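You operate a simulated robot arm through the tools that you are given. There is no shell and no other tool. Be economical: measure what you need, move in short steps, check, and stop when the job is done.

You are at the controls of a simulated robot arm. One attempt, no reset.

JOB
Scrub the blue drip tray clean and lay it in the sink.
Fine: dip the grey brush in the rinse tub first; the brush ends on the draining board.
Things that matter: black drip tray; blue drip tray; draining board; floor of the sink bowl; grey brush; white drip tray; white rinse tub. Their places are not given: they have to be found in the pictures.

The check looks at the end state, three seconds after you hand in, the way a careful person would. Anything else that was tipped, shoved, dropped, spilled or broken makes it a failure.

ROBOT AND FRAMES
A 7-joint arm with a two-finger parallel gripper, fixed in place. Base frame: the origin is at the foot of the arm, x ahead of it, y to its left, z up; the work surface is at about z = 0.86. Readings come in m, degrees, newtons and seconds.
With the tool pointing down near the work surface it reaches from about 0.3 to 0.7 m from the base axis. Its first joint turns from -66.0 to 66.0 degrees. Payload 1.57 kg.
Tool frame: the origin (TCP) lies between the finger pads and is the grasp point; the fingertips stand 0.03 m ahead of it; z points along the fingers, y is the line along which they close. The gripper opens to 0.11 m. The fingers are 0.024 m wide and 0.012 m thick; the gripper's body (0.048 by 0.112 m) begins 0.078 m behind the TCP.
Orientation is told as [roll, pitch, yaw] about the base's x, y, z axes, in that order, counted from this pose: with the fingers straight down and closing along the base's y, the tool's x points along the base's -x, its y along +y and its z along -z.

CONTROLS
- The arm moves only by the tool nudge_tool. Its arguments are lists of equal length, an entry for each row: "fingers": the opening, from 0 (shut) to 1 (fully open); "slide": the shift along the tool's x, y, z in m, a list of three; "angular": the turn, a rotation vector about the tool's x, y, z in degrees, a list of three. In form: {"fingers": [fingers, ...], "slide": [[dx, dy, dz], ...], "angular": [[wx, wy, wz], ...]}. A call has 1 to 20 rows; each row is the pose to reach, as a shift and turn from the pose commanded when the call began, along the tool's axes at that moment. Each row takes 0.2 s and may step no farther than 0.05 m and 8.6 degrees from the row before; otherwise, or with a gripper value out of range, the whole call is refused. Where a pose cannot be reached the arm comes as near as it can. A force on the tool above 40 N (or 10 N above the force at the start of the call, whichever is more), or a blocked arm, ends the call early, and 0.2 s more pass. The fingers move at their own pace (about 0.108 m/s each) and stop on an object; they squeeze with about 28 N. The grip force told is the motor's: it shows also when the fingers shut on nothing. Time passes only in rows, and 0.2 s behind the last, so rows that repeat a pose let the fingers close. The reply holds the time, the measured pose of the TCP, the force on the tool along the base axes, the opening and the grip force, in the units named above and with some noise, with the torque about the TCP (base axes, N m) and any sound that the robot's microphone picked up.
- Cameras (640 x 400 px; columns grow to the right, rows downward): "scene" is fixed at [0.15, -0.395, 1.3961]; the picture's right is [0.81, -0.59, 0.00], its down [-0.37, -0.51, -0.77] and it looks along [0.45, 0.63, -0.63] (base axes); focal length 214 px, centre (320, 200). "wrist" rides on the gripper at [0.07, 0.016, -0.141] in the tool frame; the picture's right is [-0.23, 0.97, 0.00], its down [-0.86, -0.20, -0.48] and it looks along [-0.47, -0.11, 0.88] (tool axes); focal length 222 px, centre (320, 200).
- camera(camera): a new picture of that camera. It takes no simulated time.
- pixel_to_xyz(camera, pixels): there is no depth. For up to 12 entries [column, row, z] of the newest picture of that camera ("zoom" is the newest enlarged one), the place [x, y] in the base frame at which the ray of that pixel passes the height z, good to about 0.002 m, but the place of the scene camera against the robot may be out by one fixed shift of up to 0.012 m in any direction. It takes no simulated time.
- inspect(camera, box): a new picture of the part [left, top, right, bottom] of that camera's present view, enlarged. It takes no simulated time.
- finish_job(): hands the job in; it is judged then, once.

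Work in short steps. Measure before you move; look again where a grasp or a placing could have gone wrong, and mend it. You have 80 turns and 34 pictures in all, those below and enlarged ones among them. Open the gripper and draw the arm clear of the work before you hand the job in, unless the task says otherwise; then end with one line.

The tools are called after "Emit:" by a JSON object that holds its "op" and its "data". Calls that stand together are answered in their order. nudge_tool: Moves the arm, as the interface text tells. Its arguments: {"type":"object","properties":{"fingers":{"type":"array","items":{"type":"number"}},"slide":{"type":"array","items":{"type":"array","items":{"type":"number"}}},"angular":{"type":"array","items":{"type":"array","items":{"type":"number"}}}},"required":["fingers","slide","angular"]} The other tools are called the same way: camera (camera) takes a picture; pixel_to_xyz (camera, pixels) gives the place at which the rays of pixels pass given heights; inspect (camera, box) takes an enlarged picture of a part of a camera's view; finish_job () hands the job in.

At the start:

```text
t: 0.0
position: [0.3394, 0.0599, 1.2686]
tcp_rot: [0.0, 0.0, 0.0]
wrist_force: [0.2, 0.3, -0.3]
wrist_torque: [0.03, -0.02, 0.04]
opening: 0.11
grasp_force: 0.0
```

scene: 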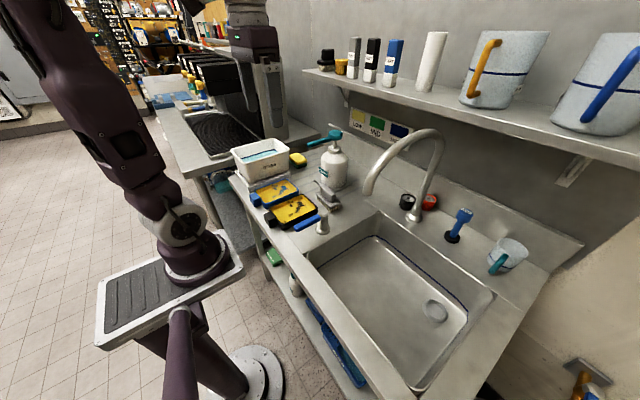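
wrist: 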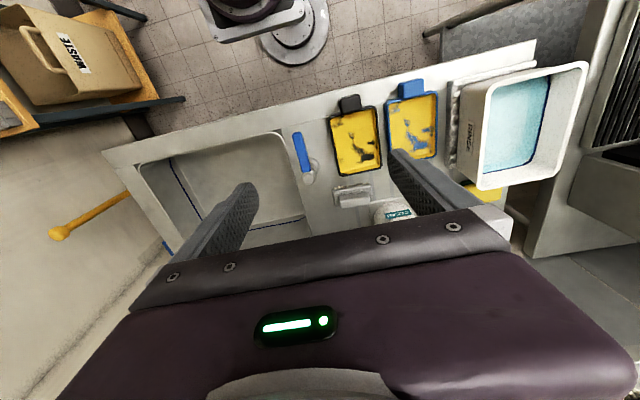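

The pictures show two trays with yellow soil (a blue one near scene (275,192), a black one near (293,210)), a tub near (260,160) and a sink. I'll enlarge this area to tell the brushes and trays apart.

Emit:
{"op": "inspect", "data": {"camera": "scene", "box": [220, 115, 380, 245]}}

Emit:
{"op": "inspect", "data": {"camera": "wrist", "box": [270, 50, 600, 240]}}

```text
3.08 times, centred on (300, 180) of scene
```

zoom: 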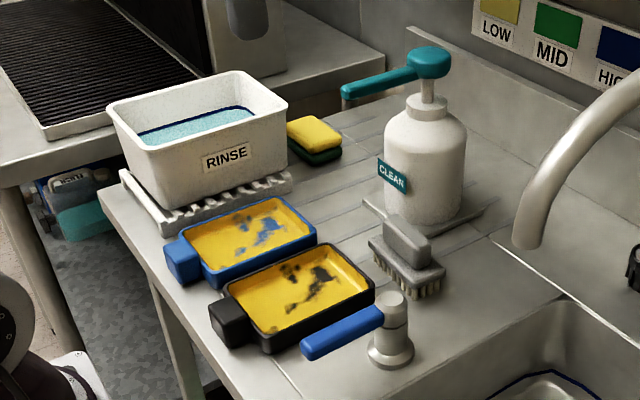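

```text
1.94 times, centred on (435, 145) of wrist
```

zoom: 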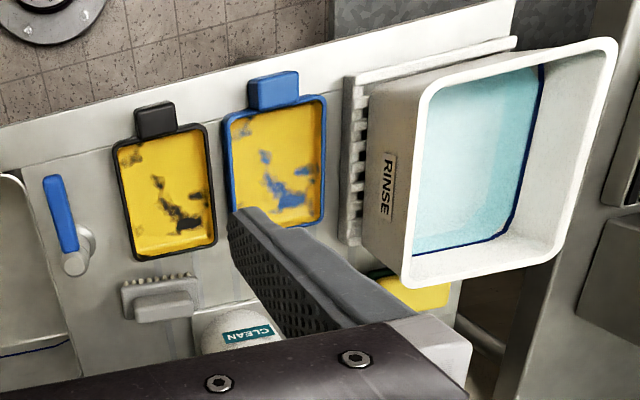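

I measure the brush, trays, tub and tap lever in the zoomed wrist picture: brush (165,300), black tray corners, blue tray corners, tub rim corners.

Emit:
{"op": "pixel_to_xyz", "data": {"camera": "zoom", "pixels": [[125, 318, 0.87], [118, 288, 0.89], [198, 278, 0.89], [165, 307, 0.91], [228, 112, 0.88], [325, 95, 0.88], [320, 222, 0.88], [274, 90, 0.88], [430, 98, 0.96], [612, 45, 0.96], [550, 265, 0.96], [408, 285, 0.96]]}}

Emit:
{"op": "pixel_to_xyz", "data": {"camera": "zoom", "pixels": [[115, 145, 0.88], [208, 128, 0.88], [215, 248, 0.88], [135, 258, 0.88], [152, 104, 0.88], [176, 136, 0.88], [250, 80, 0.88], [298, 72, 0.88], [300, 103, 0.88], [55, 180, 0.91], [75, 265, 0.92], [235, 230, 0.88]]}}

```text
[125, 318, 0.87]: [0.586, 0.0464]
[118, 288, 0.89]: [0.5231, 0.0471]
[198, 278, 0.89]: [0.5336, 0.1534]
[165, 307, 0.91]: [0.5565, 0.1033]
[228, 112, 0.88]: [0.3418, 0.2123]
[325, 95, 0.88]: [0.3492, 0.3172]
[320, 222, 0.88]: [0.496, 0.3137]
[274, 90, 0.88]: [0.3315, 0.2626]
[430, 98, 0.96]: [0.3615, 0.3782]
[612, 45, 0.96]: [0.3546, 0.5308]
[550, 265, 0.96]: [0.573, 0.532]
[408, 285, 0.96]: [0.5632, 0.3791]
```

```text
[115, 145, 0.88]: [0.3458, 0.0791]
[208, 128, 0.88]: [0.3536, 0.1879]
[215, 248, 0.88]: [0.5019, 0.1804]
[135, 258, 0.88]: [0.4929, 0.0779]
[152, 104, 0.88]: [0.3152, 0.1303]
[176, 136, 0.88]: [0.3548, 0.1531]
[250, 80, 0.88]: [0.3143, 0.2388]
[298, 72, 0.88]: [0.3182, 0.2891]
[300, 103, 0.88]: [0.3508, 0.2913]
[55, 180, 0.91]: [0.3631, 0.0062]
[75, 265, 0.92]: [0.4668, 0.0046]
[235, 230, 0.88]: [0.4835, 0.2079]
```

The brush sits near (0.555, 0.10). I now check the soap bottle (scene (334,185)), its spout, the tap, the sink corners and floor with the scene camera.

Emit:
{"op": "pixel_to_xyz", "data": {"camera": "scene", "pixels": [[334, 187, 0.86], [335, 135, 1.04], [308, 144, 1.03], [368, 193, 1.05], [410, 215, 0.86], [340, 202, 0.88], [324, 225, 0.86], [380, 213, 0.86], [313, 258, 0.86], [494, 298, 0.86], [415, 392, 0.86], [433, 310, 0.7]]}}

Emit:
{"op": "inspect", "data": {"camera": "scene", "box": [290, 120, 530, 400]}}

```text
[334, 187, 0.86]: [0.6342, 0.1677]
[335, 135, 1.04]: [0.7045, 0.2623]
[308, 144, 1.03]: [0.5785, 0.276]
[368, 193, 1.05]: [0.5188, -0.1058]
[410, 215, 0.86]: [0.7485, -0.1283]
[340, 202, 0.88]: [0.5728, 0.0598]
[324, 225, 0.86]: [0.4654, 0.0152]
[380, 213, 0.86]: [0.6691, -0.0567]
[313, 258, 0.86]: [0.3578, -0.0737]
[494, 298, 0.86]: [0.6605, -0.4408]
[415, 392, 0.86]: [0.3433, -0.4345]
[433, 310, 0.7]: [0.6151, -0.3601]
```

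```text
1.43 times, centred on (410, 260) of scene
```

zoom: 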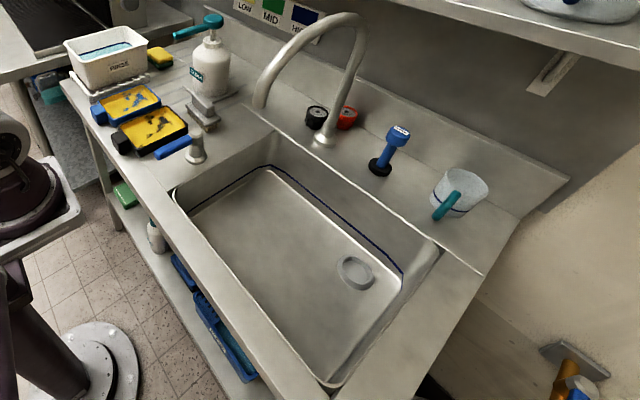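

Brush estimated at (0.555,0.10), bottle near (0.64,0.18) with its spout high. I turn the tool 90° (camera toward -y, away from the bottle) while moving above the brush, at z≈1.13.

Emit:
{"op": "nudge_tool", "data": {"fingers": [1, 1, 1, 1, 1, 1, 1, 1, 1, 1, 1, 1], "slide": [[-0.017, 0.002, 0.012], [-0.034, 0.004, 0.024], [-0.051, 0.006, 0.036], [-0.068, 0.008, 0.048], [-0.085, 0.01, 0.06], [-0.102, 0.012, 0.072], [-0.119, 0.014, 0.084], [-0.136, 0.016, 0.096], [-0.153, 0.018, 0.108], [-0.17, 0.02, 0.12], [-0.187, 0.022, 0.132], [-0.2, 0.025, 0.14]], "angular": [[0, 0, -7.5], [0, 0, -15], [0, 0, -22.5], [0, 0, -30], [0, 0, -37.5], [0, 0, -45], [0, 0, -52.5], [0, 0, -60], [0, 0, -67.5], [0, 0, -75], [0, 0, -82.5], [0, 0, -90]]}}

Emit:
{"op": "camera", "data": {"camera": "wrist"}}

```text
t: 2.6
position: [0.5385, 0.0854, 1.1274]
tcp_rot: [-0.2, 0.0, 90.1]
wrist_force: [-0.1, -1.1, -0.2]
wrist_torque: [0.02, -0.01, -0.01]
opening: 0.11
grasp_force: 0.1
```

```text
28 pictures are left
```

wrist: 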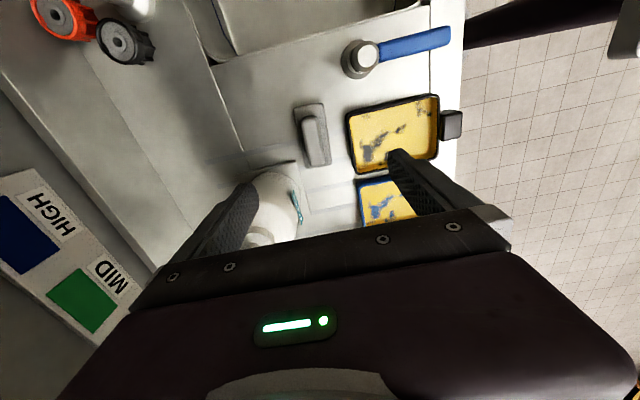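

The brush is at (313,135) with its long side along y; the bottle is at (270,200). I enlarge that spot.

Emit:
{"op": "inspect", "data": {"camera": "wrist", "box": [240, 80, 400, 180]}}

Emit:
{"op": "pixel_to_xyz", "data": {"camera": "wrist", "pixels": [[274, 200, 0.95], [260, 235, 1.07], [298, 220, 1.05]]}}

```text
4.00 times, centred on (320, 130) of wrist
```

zoom: 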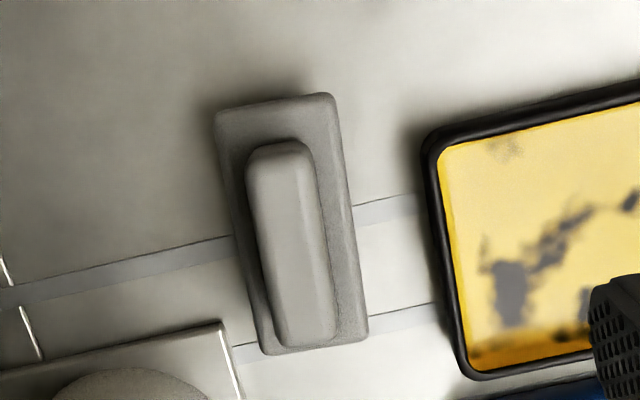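

```text
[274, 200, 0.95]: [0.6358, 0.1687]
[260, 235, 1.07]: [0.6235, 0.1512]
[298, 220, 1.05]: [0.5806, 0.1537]
```

I measure the brush base and handle corners in the zoom, at plausible heights, plus the grooves.

Emit:
{"op": "pixel_to_xyz", "data": {"camera": "zoom", "pixels": [[215, 110, 0.885], [335, 95, 0.885], [368, 335, 0.885], [265, 352, 0.885], [250, 155, 0.91], [310, 148, 0.91], [337, 340, 0.91], [280, 340, 0.91], [120, 268, 0.86], [300, 345, 0.86]]}}

Emit:
{"op": "inspect", "data": {"camera": "scene", "box": [290, 160, 370, 240]}}

```text
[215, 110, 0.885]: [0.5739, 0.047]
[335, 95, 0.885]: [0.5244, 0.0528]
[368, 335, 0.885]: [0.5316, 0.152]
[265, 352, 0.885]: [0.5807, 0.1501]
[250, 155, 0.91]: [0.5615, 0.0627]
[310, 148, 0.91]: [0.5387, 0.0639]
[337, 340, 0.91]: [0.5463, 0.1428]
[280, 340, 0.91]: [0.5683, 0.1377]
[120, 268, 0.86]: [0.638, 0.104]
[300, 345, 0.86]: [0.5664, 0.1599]
```

```text
5.00 times, centred on (330, 200) of scene
```

zoom: 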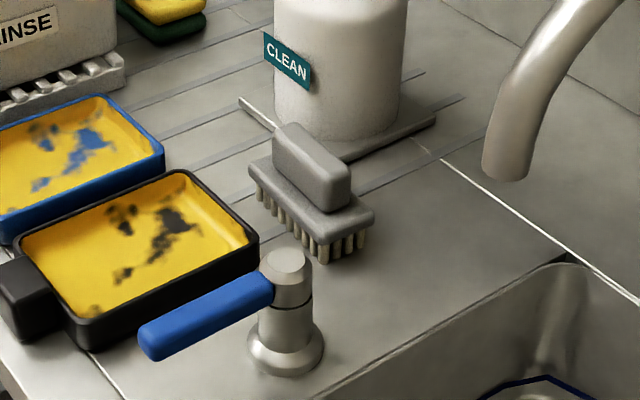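

Brush: plate about 0.10×0.05 centred near (0.554,0.101), handle 0.023 wide, axis turned about -4°. I go above it to z≈0.96 and look again.

Emit:
{"op": "nudge_tool", "data": {"fingers": [1, 1, 1, 1, 1, 1], "slide": [[-0.008, -0.008, 0.03], [-0.0156, -0.0155, 0.06], [-0.0156, -0.0155, 0.09], [-0.0156, -0.0155, 0.12], [-0.0156, -0.0155, 0.15], [-0.0156, -0.0155, 0.167]], "angular": [[0, 0, 2], [0, 0, 4], [0, 0, 4], [0, 0, 4], [0, 0, 4], [0, 0, 4]]}}

Emit:
{"op": "camera", "data": {"camera": "wrist"}}

Emit:
{"op": "inspect", "data": {"camera": "scene", "box": [290, 140, 390, 230]}}

```text
t: 4.0
position: [0.5548, 0.1017, 0.9615]
tcp_rot: [0.1, 0.0, 86.1]
wrist_force: [-0.2, -0.3, 0.6]
wrist_torque: [0.03, 0.0, -0.03]
opening: 0.1101
grasp_force: 0.0
```

```text
25 pictures are left
```

wrist: 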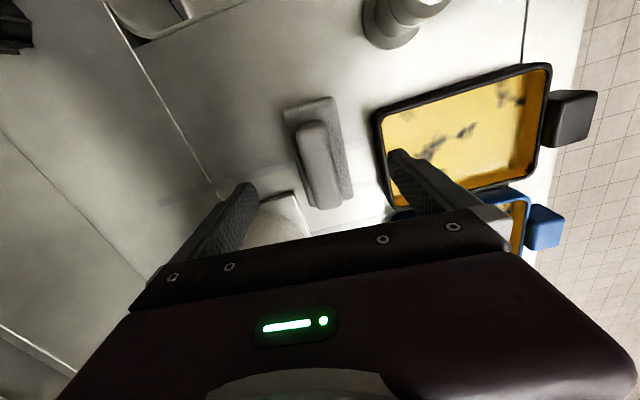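

```text
4.44 times, centred on (340, 185) of scene
```

zoom: 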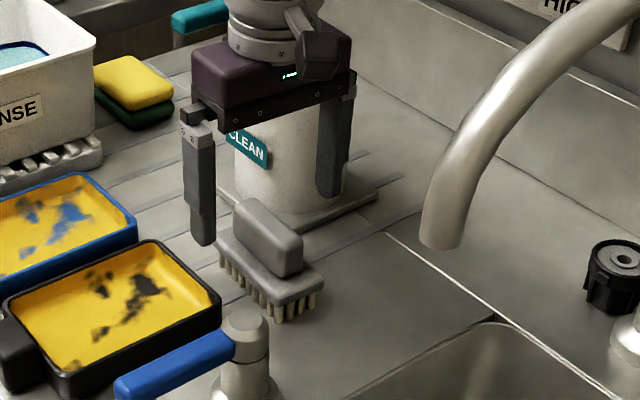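

The brush handle spans (297,122)–(345,205), between the fingers. I re-measure it to settle its height.

Emit:
{"op": "pixel_to_xyz", "data": {"camera": "wrist", "pixels": [[299, 127, 0.91], [322, 122, 0.91], [344, 200, 0.91], [315, 207, 0.91], [299, 127, 0.93], [322, 122, 0.93], [344, 200, 0.93], [315, 207, 0.93], [284, 107, 0.885], [333, 97, 0.885], [353, 190, 0.885]]}}

```text
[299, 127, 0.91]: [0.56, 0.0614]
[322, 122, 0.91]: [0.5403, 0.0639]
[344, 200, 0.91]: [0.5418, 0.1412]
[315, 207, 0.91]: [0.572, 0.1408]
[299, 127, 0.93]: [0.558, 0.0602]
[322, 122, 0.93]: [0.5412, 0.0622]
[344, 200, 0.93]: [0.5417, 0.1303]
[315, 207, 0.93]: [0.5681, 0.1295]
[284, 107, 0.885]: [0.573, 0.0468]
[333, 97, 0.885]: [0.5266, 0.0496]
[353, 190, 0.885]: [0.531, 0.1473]
```

Height 0.91 fits: handle top ≈0.915, plate ≈0.888, centre (0.5535,0.102). I narrow the fingers to 0.06 (the black tray's edge is close), descend to z≈0.922 and close.

Emit:
{"op": "nudge_tool", "data": {"fingers": [0.55, 0.55, 0.55, 0.55, 0.55], "slide": [[0, 0, 0], [0, 0, 0], [0, 0, 0.015], [0, 0, 0.03], [0, 0, 0.0395]], "angular": [[0, 0, 0], [0, 0, 0], [0, 0, 0], [0, 0, 0], [0, 0, 0]]}}

Emit:
{"op": "nudge_tool", "data": {"fingers": [0.1, 0.1, 0.1, 0.1, 0.1], "slide": [[0, 0, 0], [0, 0, 0], [0, 0, 0], [0, 0, 0], [0, 0, 0]], "angular": [[0, 0, 0], [0, 0, 0], [0, 0, 0], [0, 0, 0], [0, 0, 0]]}}

Emit:
{"op": "inspect", "data": {"camera": "scene", "box": [290, 140, 390, 230]}}

```text
t: 5.2
position: [0.5544, 0.102, 0.9222]
tcp_rot: [0.0, 0.0, 86.0]
wrist_force: [-0.4, -0.4, -0.7]
wrist_torque: [0.01, 0.01, 0.02]
opening: 0.0603
grasp_force: 0.0
```

```text
t: 6.4
position: [0.5541, 0.1, 0.9212]
tcp_rot: [0.0, 0.0, 85.9]
wrist_force: [-0.4, 0.3, -0.4]
wrist_torque: [0.0, -0.01, -0.01]
opening: 0.0495
grasp_force: 27.8
```

```text
4.44 times, centred on (340, 185) of scene
```

zoom: 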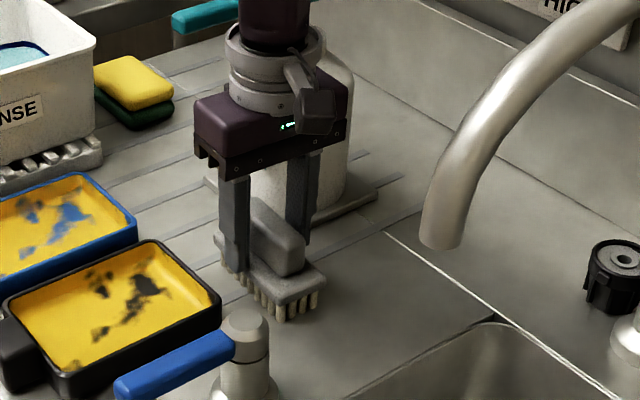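

The opening of 0.0495 shows that the fingers hold the plate, not the handle. I reopen, rise 12 mm and close on the handle.

Emit:
{"op": "nudge_tool", "data": {"fingers": [0.55, 0.55, 0.55, 0.55, 0.1, 0.1, 0.1, 0.1, 0.1], "slide": [[0, 0, 0], [0, 0, 0], [0, 0, -0.006], [0, 0, -0.012], [0, 0, -0.012], [0, 0, -0.012], [0, 0, -0.012], [0, 0, -0.012], [0, 0, -0.012]], "angular": [[0, 0, 0], [0, 0, 0], [0, 0, 0], [0, 0, 0], [0, 0, 0], [0, 0, 0], [0, 0, 0], [0, 0, 0], [0, 0, 0]]}}

```text
t: 8.4
position: [0.5549, 0.101, 0.934]
tcp_rot: [0.1, 0.0, 86.0]
wrist_force: [-1.0, -0.3, -1.6]
wrist_torque: [0.02, 0.07, 0.03]
opening: 0.0254
grasp_force: 28.6
```

Opening 0.0254: the handle is held. I lift straight up 0.08 m and look.

Emit:
{"op": "nudge_tool", "data": {"fingers": [0.1, 0.1, 0.1, 0.1, 0.1], "slide": [[0, 0, -0.015], [0, 0, -0.03], [0, 0, -0.05], [0, 0, -0.08], [0, 0, -0.08]], "angular": [[0, 0, 0], [0, 0, 0], [0, 0, 0], [0, 0, 0], [0, 0, 0]]}}

Emit:
{"op": "camera", "data": {"camera": "scene"}}

```text
t: 9.6
position: [0.5558, 0.1015, 1.0135]
tcp_rot: [0.0, 0.0, 86.0]
wrist_force: [-0.3, -0.3, -1.6]
wrist_torque: [0.0, 0.01, -0.01]
opening: 0.0254
grasp_force: 28.4
```

```text
22 pictures are left
```

scene: 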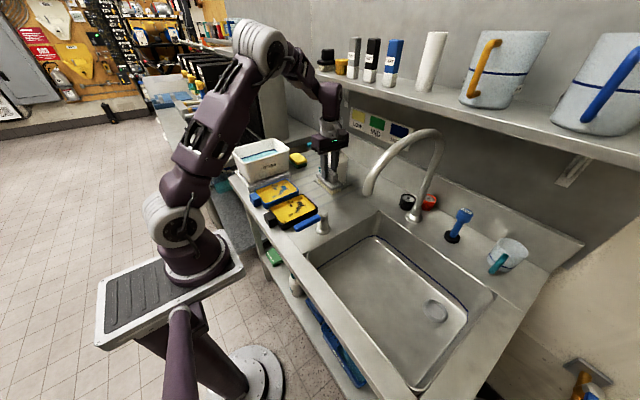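

Brush is held level. I back off to x≈0.42, rise to z≈1.13 and turn the brush along x (yaw 0).

Emit:
{"op": "nudge_tool", "data": {"fingers": [0.1, 0.1, 0.1, 0.1, 0.1, 0.1, 0.1, 0.1, 0.1, 0.1, 0.1, 0.1, 0.1, 0.1, 0.1, 0.1], "slide": [[0.002, 0.027, -0.024], [0.004, 0.054, -0.048], [0.006, 0.081, -0.072], [0.008, 0.108, -0.096], [0.0094, 0.135, -0.12], [0.0094, 0.135, -0.12], [0.0094, 0.135, -0.12], [0.0094, 0.135, -0.12], [0.0094, 0.135, -0.12], [0.0094, 0.135, -0.12], [0.0094, 0.135, -0.12], [0.0094, 0.135, -0.12], [0.0094, 0.135, -0.12], [0.0094, 0.135, -0.12], [0.0094, 0.135, -0.12], [0.0094, 0.135, -0.12]], "angular": [[0, 0, 0], [0, 0, 0], [0, 0, 0], [0, 0, 0], [0, 0, 0], [0, 0, 8], [0, 0, 16], [0, 0, 24], [0, 0, 32], [0, 0, 40], [0, 0, 48], [0, 0, 56], [0, 0, 64], [0, 0, 72], [0, 0, 80], [0, 0, 86]]}}

Emit:
{"op": "camera", "data": {"camera": "wrist"}}

```text
t: 13.0
position: [0.4198, 0.1014, 1.1337]
tcp_rot: [0.1, 0.0, 0.0]
wrist_force: [0.0, 0.3, -1.7]
wrist_torque: [0.01, -0.02, 0.01]
opening: 0.0251
grasp_force: 27.7
```

```text
21 pictures are left
```

wrist: 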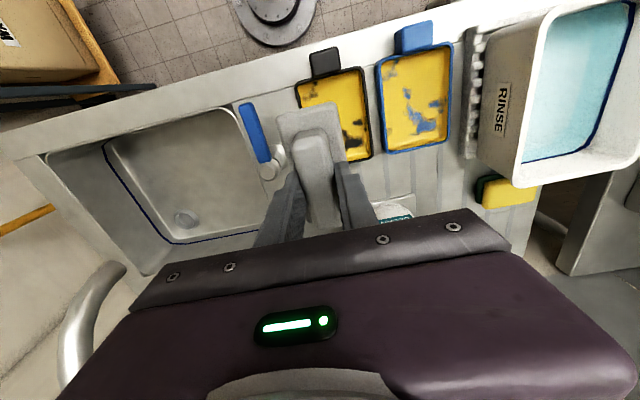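

The tub rim corners are now at (545,10) and (515,187). I triangulate the rim and water heights against the first view.

Emit:
{"op": "pixel_to_xyz", "data": {"camera": "wrist", "pixels": [[517, 187, 0.96], [517, 187, 1.0], [545, 10, 0.96], [545, 10, 1.0], [522, 162, 0.96], [522, 162, 0.93], [586, 150, 0.93], [401, 150, 0.88], [440, 42, 0.88], [378, 62, 0.88], [450, 148, 0.88], [388, 152, 0.88]]}}

Emit:
{"op": "inspect", "data": {"camera": "scene", "box": [225, 125, 325, 225]}}

```text
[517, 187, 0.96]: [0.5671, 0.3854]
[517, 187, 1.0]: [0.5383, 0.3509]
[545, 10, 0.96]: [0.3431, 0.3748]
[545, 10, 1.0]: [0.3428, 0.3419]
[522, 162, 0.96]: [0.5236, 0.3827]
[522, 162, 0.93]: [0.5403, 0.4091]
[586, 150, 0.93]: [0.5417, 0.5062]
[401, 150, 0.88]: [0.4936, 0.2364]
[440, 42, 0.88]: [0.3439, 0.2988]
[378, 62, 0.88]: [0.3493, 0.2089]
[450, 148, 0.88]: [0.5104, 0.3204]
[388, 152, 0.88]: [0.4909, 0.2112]
```

```text
4.00 times, centred on (275, 175) of scene
```

zoom: 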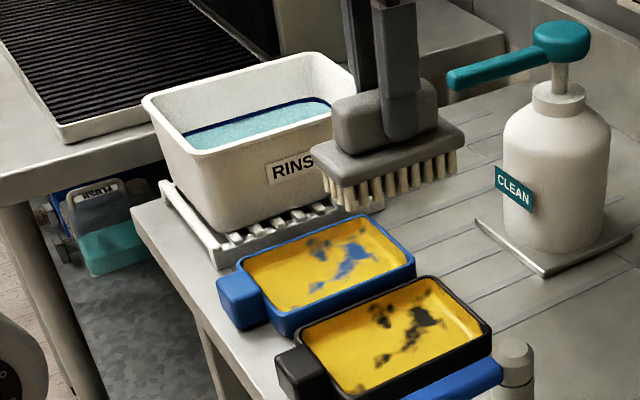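

Rim z≈0.963, tub spanning x 0.345–0.567, y 0.38–0.53. I carry the brush at z 1.13 to above the tub centre, keeping x=0.42 past the pump spout.

Emit:
{"op": "nudge_tool", "data": {"fingers": [0.1, 0.1, 0.1, 0.1, 0.1, 0.1, 0.1, 0.1, 0.1, 0.1, 0.1], "slide": [[0, 0.035, 0], [0, 0.07, 0], [0, 0.105, 0], [0, 0.14, 0], [0, 0.175, 0], [0, 0.21, 0], [-0.007, 0.245, 0], [-0.014, 0.28, 0], [-0.022, 0.315, 0], [-0.036, 0.352, 0], [-0.036, 0.352, 0]], "angular": [[0, 0, 0], [0, 0, 0], [0, 0, 0], [0, 0, 0], [0, 0, 0], [0, 0, 0], [0, 0, 0], [0, 0, 0], [0, 0, 0], [0, 0, 0], [0, 0, 0]]}}

Emit:
{"op": "camera", "data": {"camera": "wrist"}}

Emit:
{"op": "inspect", "data": {"camera": "scene", "box": [205, 85, 325, 205]}}

```text
t: 15.4
position: [0.4348, 0.421, 1.1355]
tcp_rot: [-0.1, -0.5, 0.8]
wrist_force: [0.7, 0.4, -0.7]
wrist_torque: [-0.01, -0.03, -0.05]
opening: 0.0254
grasp_force: 27.7
out of reach, approached as far as the arm can: row 9, 10, 11
```

```text
19 pictures are left
```

wrist: 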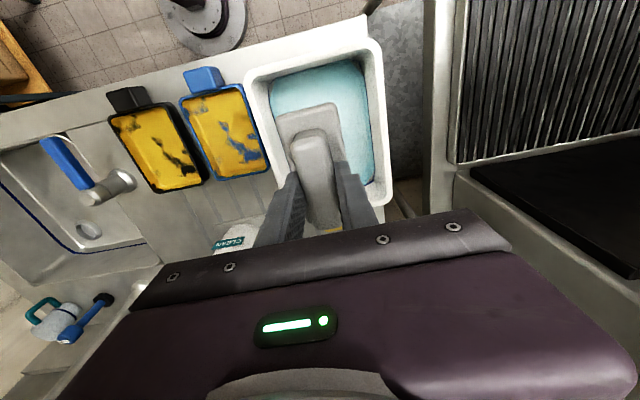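

```text
3.33 times, centred on (265, 145) of scene
```

zoom: 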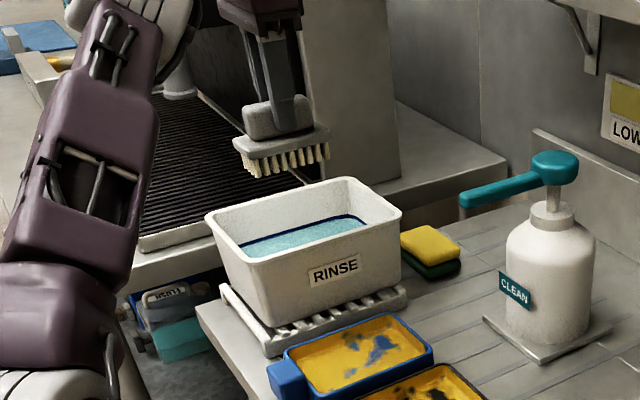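

Reach is limited at (0.435,0.421). I measure the tub rim and water outline in this view to see whether a dip nearer to the arm works.

Emit:
{"op": "pixel_to_xyz", "data": {"camera": "wrist", "pixels": [[245, 72, 0.963], [380, 40, 0.963], [392, 185, 0.963], [272, 78, 0.935], [272, 97, 0.935], [360, 62, 0.935], [373, 175, 0.935], [320, 68, 0.935], [283, 185, 0.963], [265, 80, 0.963], [362, 58, 0.963]]}}

```text
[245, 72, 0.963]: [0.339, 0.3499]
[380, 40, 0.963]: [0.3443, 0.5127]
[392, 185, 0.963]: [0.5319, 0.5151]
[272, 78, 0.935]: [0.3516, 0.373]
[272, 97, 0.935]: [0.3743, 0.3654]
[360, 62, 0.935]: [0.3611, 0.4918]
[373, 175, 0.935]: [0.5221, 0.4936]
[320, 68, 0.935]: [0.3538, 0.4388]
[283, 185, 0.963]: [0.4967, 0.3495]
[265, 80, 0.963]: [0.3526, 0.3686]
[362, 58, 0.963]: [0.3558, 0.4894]
```

Triangulating the three views puts the rim at z≈0.99, y 0.357–0.505, x 0.345–0.545 (centre 0.447, 0.431), so I'm almost centred. I step the command back slightly to a reachable pose and read it.

Emit:
{"op": "nudge_tool", "data": {"fingers": [0.1, 0.1], "slide": [[0.015, -0.022, 0.02], [0.015, -0.022, 0.03]], "angular": [[0, 0, 0], [0, 0, 0]]}}

```text
t: 16.0
position: [0.4346, 0.4214, 1.1347]
tcp_rot: [-0.1, -0.4, 0.9]
wrist_force: [0.2, 0.2, -0.9]
wrist_torque: [0.03, -0.01, -0.01]
opening: 0.0254
grasp_force: 28.3
out of reach, approached as far as the arm can: row 1, 2
```

The limit looks like a wrist-joint one rather than distance, so I turn the tool in yaw by +20° here to see whether that frees it.

Emit:
{"op": "nudge_tool", "data": {"fingers": [0.1, 0.1, 0.1, 0.1], "slide": [[0, 0, 0], [0, 0, 0], [0, 0, 0], [0, 0, 0]], "angular": [[0, 0, -7], [0, 0, -14], [0, 0, -20], [0, 0, -20]]}}

```text
t: 17.0
position: [0.4359, 0.4216, 1.1341]
tcp_rot: [0.0, -0.1, 20.1]
wrist_force: [-0.3, -0.3, -1.3]
wrist_torque: [0.01, -0.02, -0.01]
opening: 0.0255
grasp_force: 28.1
```

Yaw 20° works. I centre slightly to (0.444,0.43) and lower in small steps to z≈1.03, bristles ≈0.956.

Emit:
{"op": "nudge_tool", "data": {"fingers": [0.1, 0.1, 0.1, 0.1, 0.1, 0.1], "slide": [[-0.0103, 0.0048, 0.01], [-0.0103, 0.0048, 0.03], [-0.0103, 0.0048, 0.05], [-0.0103, 0.0048, 0.07], [-0.0103, 0.0048, 0.09], [-0.0103, 0.0048, 0.1]], "angular": [[0, 0, 0], [0, 0, 0], [0, 0, 0], [0, 0, 0], [0, 0, 0], [0, 0, 0]]}}

Emit:
{"op": "inspect", "data": {"camera": "scene", "box": [205, 85, 325, 205]}}

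Emit:
{"op": "camera", "data": {"camera": "wrist"}}

```text
t: 18.4
position: [0.4439, 0.4289, 1.0339]
tcp_rot: [0.0, -0.1, 20.1]
wrist_force: [0.0, 0.3, -0.7]
wrist_torque: [0.01, -0.01, -0.01]
opening: 0.0252
grasp_force: 28.3
out of reach, approached as far as the arm can: row 1
```

```text
3.33 times, centred on (265, 145) of scene
```

zoom: 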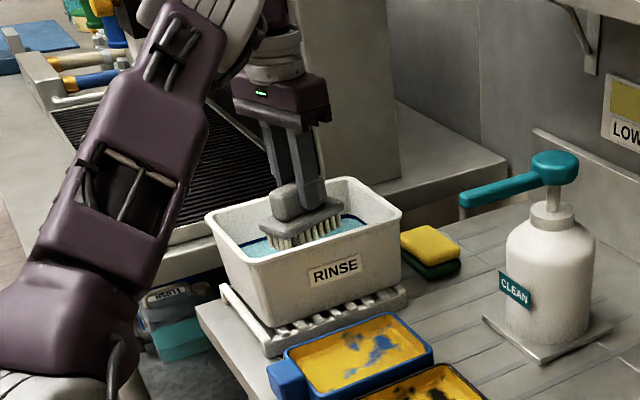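

```text
16 pictures are left
```

wrist: 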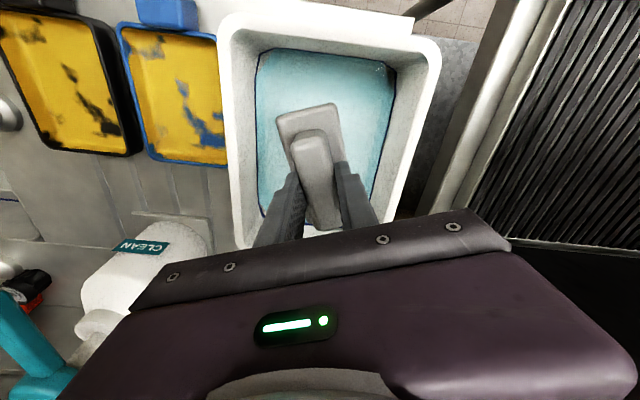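

The brush is centred in the tub, bristles just above or at the water. I lower another 35 mm slowly, hold, watching force.

Emit:
{"op": "nudge_tool", "data": {"fingers": [0.1, 0.1, 0.1, 0.1, 0.1], "slide": [[0, 0, 0.01], [0, 0, 0.02], [0, 0, 0.03], [0, 0, 0.035], [0, 0, 0.035]], "angular": [[0, 0, 0], [0, 0, 0], [0, 0, 0], [0, 0, 0], [0, 0, 0]]}}

Emit:
{"op": "inspect", "data": {"camera": "scene", "box": [225, 105, 305, 185]}}

```text
t: 19.6
position: [0.4422, 0.4304, 0.9977]
tcp_rot: [-0.1, -0.1, 20.0]
wrist_force: [0.7, 0.2, -1.7]
wrist_torque: [0.01, 0.01, -0.01]
opening: 0.0254
grasp_force: 28.2
```

```text
5.00 times, centred on (265, 145) of scene
```

zoom: 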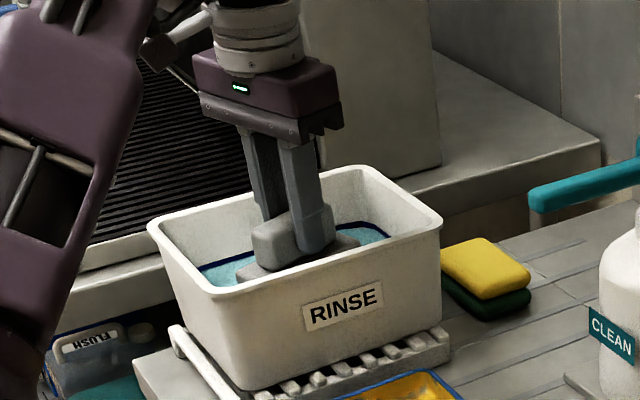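

Bristles appear submerged. I go 12 mm deeper to be sure, hold for about a second, then rise out.

Emit:
{"op": "nudge_tool", "data": {"fingers": [0.1, 0.1, 0.1, 0.1, 0.1, 0.1, 0.1], "slide": [[0, 0, 0.004], [0, 0, 0.008], [0, 0, 0.012], [0, 0, 0.012], [0, 0, 0.012], [0, 0, 0.012], [0, 0, 0.012]], "angular": [[0, 0, 0], [0, 0, 0], [0, 0, 0], [0, 0, 0], [0, 0, 0], [0, 0, 0], [0, 0, 0]]}}

Emit:
{"op": "nudge_tool", "data": {"fingers": [0.1, 0.1, 0.1, 0.1, 0.1, 0.1, 0.1], "slide": [[0, 0, -0.01], [0, 0, -0.025], [0, 0, -0.04], [0, 0, -0.06], [0, 0, -0.09], [0, 0, -0.12], [0, 0, -0.12]], "angular": [[0, 0, 0], [0, 0, 0], [0, 0, 0], [0, 0, 0], [0, 0, 0], [0, 0, 0], [0, 0, 0]]}}

Emit:
{"op": "inspect", "data": {"camera": "scene", "box": [225, 105, 305, 185]}}

```text
t: 21.2
position: [0.4426, 0.4284, 0.986]
tcp_rot: [0.0, 0.0, 19.9]
wrist_force: [-0.1, 0.4, -1.1]
wrist_torque: [-0.01, 0.02, -0.02]
opening: 0.0254
grasp_force: 28.0
```

```text
t: 22.8
position: [0.4425, 0.4281, 1.1062]
tcp_rot: [0.0, 0.1, 20.0]
wrist_force: [-0.3, 0.3, -1.2]
wrist_torque: [0.0, -0.02, -0.02]
opening: 0.0253
grasp_force: 27.9
```

```text
5.00 times, centred on (265, 145) of scene
```

zoom: 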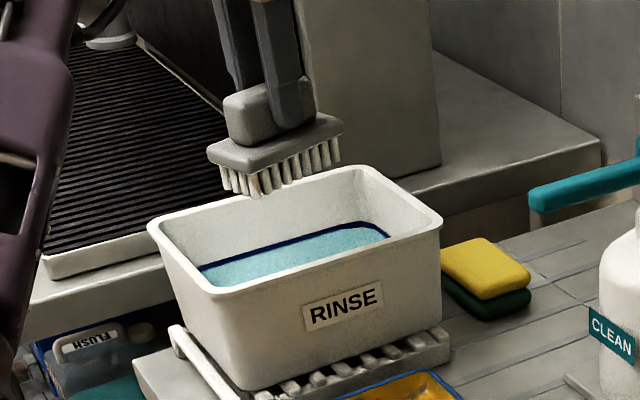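

The brush is dipped (bristles now wet-looking). Before moving, I triangulate the blue tray's rim using the last wrist view: corners (117,22), (216,38), (145,158), (228,166).

Emit:
{"op": "pixel_to_xyz", "data": {"camera": "wrist", "pixels": [[117, 22, 0.87], [216, 38, 0.87], [145, 158, 0.87], [228, 166, 0.87], [117, 22, 0.89], [216, 38, 0.89], [145, 158, 0.89], [228, 166, 0.89], [165, 100, 0.87], [138, 15, 0.88], [195, 25, 0.88]]}}

```text
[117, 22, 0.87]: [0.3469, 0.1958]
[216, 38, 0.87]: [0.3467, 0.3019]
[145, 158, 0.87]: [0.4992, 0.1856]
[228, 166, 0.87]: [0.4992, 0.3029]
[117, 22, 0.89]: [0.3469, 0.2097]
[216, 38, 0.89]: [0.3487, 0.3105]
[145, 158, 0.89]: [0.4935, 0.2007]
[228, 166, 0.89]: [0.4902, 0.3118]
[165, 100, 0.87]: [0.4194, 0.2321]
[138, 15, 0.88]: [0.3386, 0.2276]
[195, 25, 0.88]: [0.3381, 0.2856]
```

Rim z≈0.89; tray x 0.347–0.493, y 0.207–0.312, centre (0.42,0.26). I carry the brush there at z 1.1, turning back to yaw 0, then look.

Emit:
{"op": "nudge_tool", "data": {"fingers": [0.1, 0.1, 0.1, 0.1, 0.1, 0.1, 0.1], "slide": [[0.0157, -0.03, 0], [0.0315, -0.06, 0], [0.0472, -0.09, 0], [0.063, -0.12, 0], [0.0787, -0.1503, 0], [0.0787, -0.1503, 0.04], [0.0787, -0.1503, 0.07]], "angular": [[0, 0, 0], [0, 0, 0], [0, 0, 0], [0, 0, 6], [0, 0, 12], [0, 0, 20], [0, 0, 20]]}}

Emit:
{"op": "camera", "data": {"camera": "wrist"}}

```text
t: 24.4
position: [0.4203, 0.2611, 1.0364]
tcp_rot: [0.0, 0.0, -0.1]
wrist_force: [0.0, -0.5, -1.0]
wrist_torque: [0.02, 0.02, 0.02]
opening: 0.0253
grasp_force: 28.5
```

```text
13 pictures are left
```

wrist: 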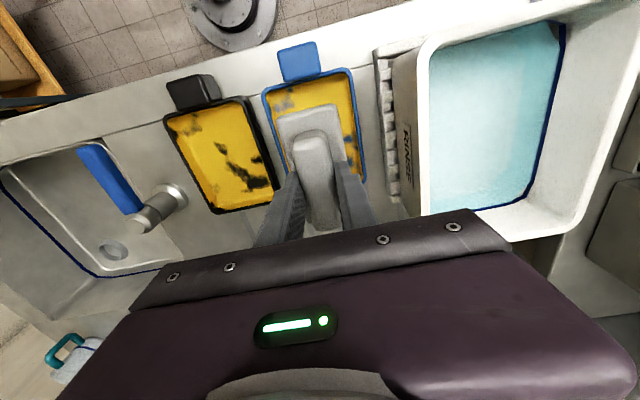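

The brush is over the blue tray. I check the rim corners (263,95), (352,68), (278,162), (367,175) at z 0.89.

Emit:
{"op": "pixel_to_xyz", "data": {"camera": "wrist", "pixels": [[263, 95, 0.89], [352, 68, 0.89], [276, 155, 0.89], [367, 178, 0.89], [278, 55, 0.88], [316, 42, 0.88], [320, 72, 0.88], [284, 82, 0.88], [242, 97, 0.89], [275, 190, 0.89]]}}

```text
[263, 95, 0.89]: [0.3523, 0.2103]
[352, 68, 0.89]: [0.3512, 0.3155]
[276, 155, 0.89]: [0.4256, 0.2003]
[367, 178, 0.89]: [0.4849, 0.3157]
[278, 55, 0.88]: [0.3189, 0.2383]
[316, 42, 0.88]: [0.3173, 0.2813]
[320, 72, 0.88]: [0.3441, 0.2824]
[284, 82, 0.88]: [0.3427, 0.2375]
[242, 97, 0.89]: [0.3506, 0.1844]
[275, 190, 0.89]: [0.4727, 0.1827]
```

Tray is centred under the brush. I lower to z≈0.952 and then in 3 mm steps until the bristles touch.

Emit:
{"op": "nudge_tool", "data": {"fingers": [0.1, 0.1, 0.1, 0.1, 0.1], "slide": [[0, 0, 0.03], [0, 0, 0.06], [0, 0, 0.08], [0, 0, 0.084], [0, 0, 0.087]], "angular": [[0, 0, 0], [0, 0, 0], [0, 0, 0], [0, 0, 0], [0, 0, 0]]}}

Emit:
{"op": "nudge_tool", "data": {"fingers": [0.1, 0.1, 0.1], "slide": [[0, 0, 0.002], [0, 0, 0.004], [0, 0, 0.004]], "angular": [[0, 0, 0], [0, 0, 0], [0, 0, 0]]}}

```text
t: 25.6
position: [0.4199, 0.261, 0.9489]
tcp_rot: [0.0, 0.1, 0.0]
wrist_force: [-0.8, 0.2, -0.8]
wrist_torque: [-0.01, 0.0, 0.01]
opening: 0.0252
grasp_force: 27.8
```

```text
t: 26.4
position: [0.4192, 0.2614, 0.9458]
tcp_rot: [0.1, 0.1, 0.0]
wrist_force: [-0.3, 0.0, -1.8]
wrist_torque: [-0.05, 0.03, 0.02]
opening: 0.0254
grasp_force: 28.0
```

No contact yet at z 0.946; I continue in 1.5 mm steps.

Emit:
{"op": "nudge_tool", "data": {"fingers": [0.1, 0.1, 0.1, 0.1], "slide": [[0, 0, 0.0015], [0, 0, 0.003], [0, 0, 0.0045], [0, 0, 0.0045]], "angular": [[0, 0, 0], [0, 0, 0], [0, 0, 0], [0, 0, 0]]}}

```text
t: 27.4
position: [0.419, 0.2616, 0.9404]
tcp_rot: [0.0, -0.1, 0.1]
wrist_force: [0.2, 0.3, -0.5]
wrist_torque: [0.0, 0.01, 0.03]
opening: 0.0254
grasp_force: 27.8
```

Emit:
{"op": "nudge_tool", "data": {"fingers": [0.1, 0.1, 0.1, 0.1], "slide": [[0, 0, 0.0015], [0, 0, 0.003], [0, 0, 0.0045], [0, 0, 0.0045]], "angular": [[0, 0, 0], [0, 0, 0], [0, 0, 0], [0, 0, 0]]}}

Emit:
{"op": "inspect", "data": {"camera": "scene", "box": [235, 150, 315, 230]}}

```text
t: 28.4
position: [0.4205, 0.2618, 0.9369]
tcp_rot: [0.1, -0.3, 0.0]
wrist_force: [4.0, 1.7, 27.8]
wrist_torque: [0.04, -0.15, -0.03]
opening: 0.0255
grasp_force: 28.6
```

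```text
5.00 times, centred on (275, 190) of scene
```

zoom: 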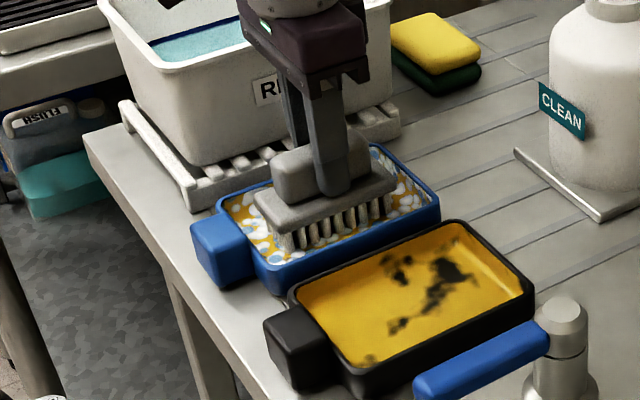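

Contact at z≈0.937 with 28 N; foam is appearing. I ease the pressure by 1.5 mm and make back-and-forth strokes across the tray floor.

Emit:
{"op": "nudge_tool", "data": {"fingers": [0.1, 0.1, 0.1, 0.1, 0.1, 0.1, 0.1, 0.1, 0.1, 0.1, 0.1, 0.1, 0.1, 0.1, 0.1, 0.1, 0.1, 0.1, 0.1, 0.1], "slide": [[0, 0, -0.0015], [0.008, 0, -0.0015], [0.016, 0, -0.0015], [0.016, 0.01, -0.0015], [0.016, 0.018, -0.0015], [0.016, 0.006, -0.0015], [0.016, -0.006, -0.0015], [0.016, -0.018, -0.0015], [0.006, -0.018, -0.0015], [-0.006, -0.018, -0.0015], [-0.016, -0.018, -0.0015], [-0.016, -0.006, -0.0015], [-0.016, 0.006, -0.0015], [-0.016, 0.018, -0.0015], [-0.006, 0.018, -0.0015], [0.006, 0.018, -0.0015], [0.016, 0.018, -0.0015], [0.008, 0.009, -0.0015], [0, 0, -0.0015], [0, 0, -0.0015]], "angular": [[0, 0, 0], [0, 0, 0], [0, 0, 0], [0, 0, 0], [0, 0, 0], [0, 0, 0], [0, 0, 0], [0, 0, 0], [0, 0, 0], [0, 0, 0], [0, 0, 0], [0, 0, 0], [0, 0, 0], [0, 0, 0], [0, 0, 0], [0, 0, 0], [0, 0, 0], [0, 0, 0], [0, 0, 0], [0, 0, 0]]}}

Emit:
{"op": "inspect", "data": {"camera": "scene", "box": [235, 150, 315, 230]}}

```text
t: 32.6
position: [0.4201, 0.2614, 0.9367]
tcp_rot: [0.1, 0.0, 0.0]
wrist_force: [-1.0, 1.0, -0.6]
wrist_torque: [0.03, -0.03, -0.02]
opening: 0.0254
grasp_force: 27.9
```

```text
5.00 times, centred on (275, 190) of scene
```

zoom: 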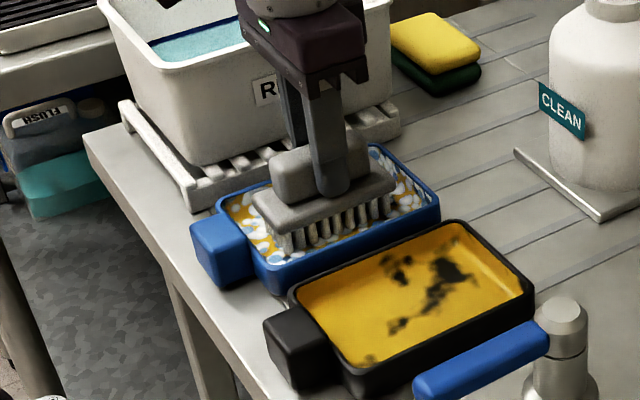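

Contact has gone (−0.6 N), with yellow still showing. I press 1.5 mm again and check the force.

Emit:
{"op": "nudge_tool", "data": {"fingers": [0.1, 0.1, 0.1], "slide": [[0, 0, 0.001], [0, 0, 0.0015], [0, 0, 0.0015]], "angular": [[0, 0, 0], [0, 0, 0], [0, 0, 0]]}}

```text
t: 33.4
position: [0.4206, 0.2633, 0.9365]
tcp_rot: [0.1, -0.1, 0.0]
wrist_force: [-6.9, 0.3, 33.0]
wrist_torque: [-0.08, 0.55, 0.01]
opening: 0.0256
grasp_force: 27.9
```

Stiff: 33 N. I ease by 0.6 mm and run the strokes at that level.

Emit:
{"op": "nudge_tool", "data": {"fingers": [0.1, 0.1, 0.1, 0.1, 0.1, 0.1, 0.1, 0.1, 0.1, 0.1, 0.1, 0.1, 0.1, 0.1, 0.1, 0.1, 0.1, 0.1, 0.1, 0.1], "slide": [[0, 0, -0.0006], [0.01, 0, -0.0006], [0.018, 0, -0.0006], [0.018, 0.01, -0.0006], [0.018, 0.02, -0.0006], [0.018, 0.007, -0.0006], [0.018, -0.007, -0.0006], [0.018, -0.02, -0.0006], [0.006, -0.02, -0.0006], [-0.006, -0.02, -0.0006], [-0.018, -0.02, -0.0006], [-0.018, -0.007, -0.0006], [-0.018, 0.007, -0.0006], [-0.018, 0.02, -0.0006], [-0.006, 0.02, -0.0006], [0.006, 0.02, -0.0006], [0.018, 0.02, -0.0006], [0.009, 0.01, -0.0006], [0, 0, -0.0006], [0, 0, -0.0006]], "angular": [[0, 0, 0], [0, 0, 0], [0, 0, 0], [0, 0, 0], [0, 0, 0], [0, 0, 0], [0, 0, 0], [0, 0, 0], [0, 0, 0], [0, 0, 0], [0, 0, 0], [0, 0, 0], [0, 0, 0], [0, 0, 0], [0, 0, 0], [0, 0, 0], [0, 0, 0], [0, 0, 0], [0, 0, 0], [0, 0, 0]]}}

Emit:
{"op": "inspect", "data": {"camera": "scene", "box": [235, 150, 315, 230]}}

```text
t: 37.6
position: [0.42, 0.2607, 0.9364]
tcp_rot: [-0.1, 0.0, 0.0]
wrist_force: [0.4, 0.8, -1.1]
wrist_torque: [0.06, -0.05, 0.03]
opening: 0.0254
grasp_force: 27.6
```

```text
5.00 times, centred on (275, 190) of scene
```

zoom: 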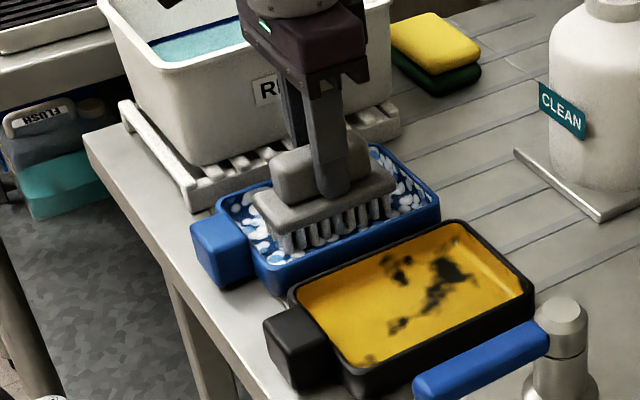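

The yellow is gone; only suds on blue remain. I lift the brush and look at the whole tray.

Emit:
{"op": "nudge_tool", "data": {"fingers": [0.1, 0.1, 0.1, 0.1], "slide": [[0, 0, -0.03], [0, 0, -0.07], [0, 0, -0.11], [0, 0, -0.15]], "angular": [[0, 0, 0], [0, 0, 0], [0, 0, 0], [0, 0, 0]]}}

Emit:
{"op": "inspect", "data": {"camera": "scene", "box": [225, 130, 335, 230]}}

```text
t: 38.6
position: [0.4203, 0.2592, 1.0904]
tcp_rot: [0.0, 0.0, 0.0]
wrist_force: [0.1, 0.4, -0.9]
wrist_torque: [0.01, -0.01, -0.04]
opening: 0.0255
grasp_force: 27.9
```

```text
4.00 times, centred on (280, 180) of scene
```

zoom: 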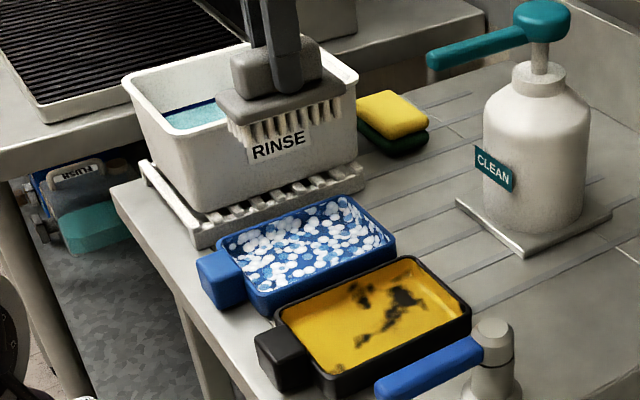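

The tray is clean with suds. For the brush's final spot I measure the free grooved board between sponge and bottle: candidates and obstacles in this zoom.

Emit:
{"op": "pixel_to_xyz", "data": {"camera": "zoom", "pixels": [[430, 195, 0.86], [400, 220, 0.86], [457, 202, 0.86], [528, 262, 0.86], [610, 212, 0.86], [360, 130, 0.86], [408, 156, 0.86], [428, 140, 0.86], [430, 60, 1.06], [540, 25, 1.07], [515, 245, 0.86], [480, 98, 0.86]]}}

Emit:
{"op": "camera", "data": {"camera": "wrist"}}

```text
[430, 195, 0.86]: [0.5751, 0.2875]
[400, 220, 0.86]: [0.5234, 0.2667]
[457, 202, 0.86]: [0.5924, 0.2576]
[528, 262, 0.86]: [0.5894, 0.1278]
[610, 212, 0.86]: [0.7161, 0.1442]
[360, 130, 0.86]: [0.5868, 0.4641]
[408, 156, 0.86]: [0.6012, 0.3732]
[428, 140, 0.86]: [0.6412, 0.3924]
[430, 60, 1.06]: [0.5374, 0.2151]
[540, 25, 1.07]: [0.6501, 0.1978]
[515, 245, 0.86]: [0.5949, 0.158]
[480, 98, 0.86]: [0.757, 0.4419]
```

```text
8 pictures are left
```

wrist: 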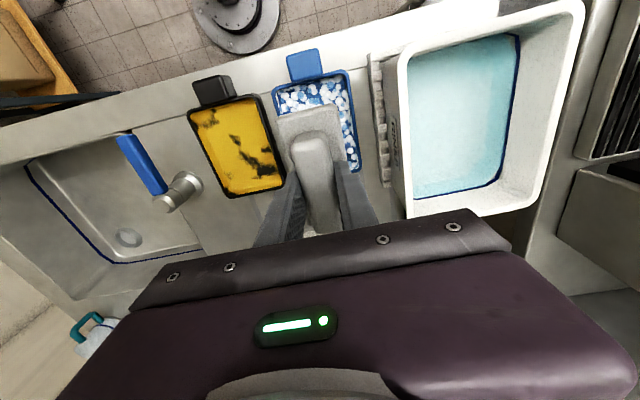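

Free board spot: around (0.57,0.30), beyond the trays' far edges and left of the bottle plate corner (0.592,0.258). I check the scene camera's shift against the known tray, and the rack's edge in the wrist view at (372,60)/(390,185).

Emit:
{"op": "pixel_to_xyz", "data": {"camera": "zoom", "pixels": [[395, 240, 0.89], [262, 295, 0.89], [216, 242, 0.89], [347, 196, 0.89], [365, 190, 0.87]]}}

Emit:
{"op": "pixel_to_xyz", "data": {"camera": "wrist", "pixels": [[371, 60, 0.885], [391, 185, 0.885], [274, 90, 0.89], [348, 70, 0.89], [358, 170, 0.89], [290, 58, 0.885], [317, 50, 0.885], [323, 75, 0.885], [292, 82, 0.885]]}}

```text
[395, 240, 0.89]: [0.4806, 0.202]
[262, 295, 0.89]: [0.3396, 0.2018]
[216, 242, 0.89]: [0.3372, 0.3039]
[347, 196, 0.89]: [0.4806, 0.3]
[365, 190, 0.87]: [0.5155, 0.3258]
```

```text
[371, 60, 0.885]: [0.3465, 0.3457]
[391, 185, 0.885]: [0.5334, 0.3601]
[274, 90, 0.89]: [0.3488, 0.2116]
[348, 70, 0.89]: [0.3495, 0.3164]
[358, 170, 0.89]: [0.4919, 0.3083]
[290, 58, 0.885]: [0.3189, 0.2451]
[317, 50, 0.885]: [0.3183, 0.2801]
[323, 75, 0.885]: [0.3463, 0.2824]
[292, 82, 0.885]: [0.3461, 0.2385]
```

The scene camera reads about 1 cm low in x and y, so the plate corner is near (0.602,0.267) and the rack edge at y≥0.346. I take the brush to (0.575,0.31), travelling at z≈1.03.

Emit:
{"op": "nudge_tool", "data": {"fingers": [0.1, 0.1, 0.1, 0.1, 0.1, 0.1, 0.1, 0.1], "slide": [[0, 0.02, 0.02], [0, 0.04, 0.04], [-0.02, 0.045, 0.06], [-0.05, 0.045, 0.06], [-0.08, 0.045, 0.06], [-0.11, 0.048, 0.06], [-0.135, 0.05, 0.06], [-0.155, 0.052, 0.06]], "angular": [[0, 0, 0], [0, 0, 0], [0, 0, 0], [0, 0, 0], [0, 0, 0], [0, 0, 0], [0, 0, 0], [0, 0, 0]]}}

Emit:
{"op": "inspect", "data": {"camera": "scene", "box": [265, 110, 355, 210]}}

```text
t: 40.4
position: [0.5752, 0.3133, 1.0275]
tcp_rot: [0.0, 0.1, 0.0]
wrist_force: [0.0, -0.6, -1.5]
wrist_torque: [-0.01, 0.03, 0.03]
opening: 0.0253
grasp_force: 28.0
```

```text
4.00 times, centred on (310, 160) of scene
```

zoom: 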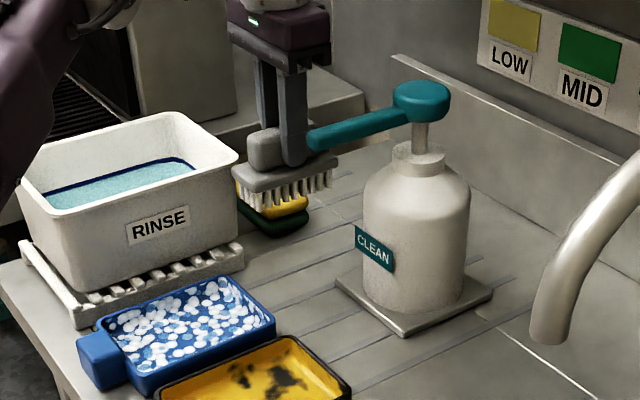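

Position looks clear of spout, tub and sponge. I lower to z≈0.942 and then feel for the board.

Emit:
{"op": "nudge_tool", "data": {"fingers": [0.1, 0.1, 0.1, 0.1, 0.1], "slide": [[0, 0, 0.025], [0, 0, 0.05], [0, 0, 0.075], [0, 0, 0.085], [0, 0, 0.09]], "angular": [[0, 0, 0], [0, 0, 0], [0, 0, 0], [0, 0, 0], [0, 0, 0]]}}

Emit:
{"op": "nudge_tool", "data": {"fingers": [0.1, 0.1, 0.1, 0.1], "slide": [[0, 0, 0.0015], [0, 0, 0.003], [0, 0, 0.0045], [0, 0, 0.0045]], "angular": [[0, 0, 0], [0, 0, 0], [0, 0, 0], [0, 0, 0]]}}

```text
t: 41.6
position: [0.575, 0.3137, 0.9369]
tcp_rot: [0.0, 0.0, 0.0]
wrist_force: [-0.2, 0.3, -1.2]
wrist_torque: [0.0, 0.02, 0.0]
opening: 0.0252
grasp_force: 27.8
```

```text
t: 42.6
position: [0.5757, 0.3144, 0.934]
tcp_rot: [0.1, 0.0, 0.0]
wrist_force: [0.0, -0.1, -1.9]
wrist_torque: [-0.02, 0.01, 0.0]
opening: 0.0258
grasp_force: 28.0
```

Emit:
{"op": "nudge_tool", "data": {"fingers": [0.1, 0.1, 0.1, 0.1], "slide": [[0, 0, 0.0015], [0, 0, 0.003], [0, 0, 0.004], [0, 0, 0.004]], "angular": [[0, 0, 0], [0, 0, 0], [0, 0, 0], [0, 0, 0]]}}

```text
t: 43.6
position: [0.5753, 0.3141, 0.9286]
tcp_rot: [0.1, -0.1, -0.1]
wrist_force: [-3.6, 0.1, 13.8]
wrist_torque: [-0.1, 0.41, -0.03]
opening: 0.0254
grasp_force: 27.9
```

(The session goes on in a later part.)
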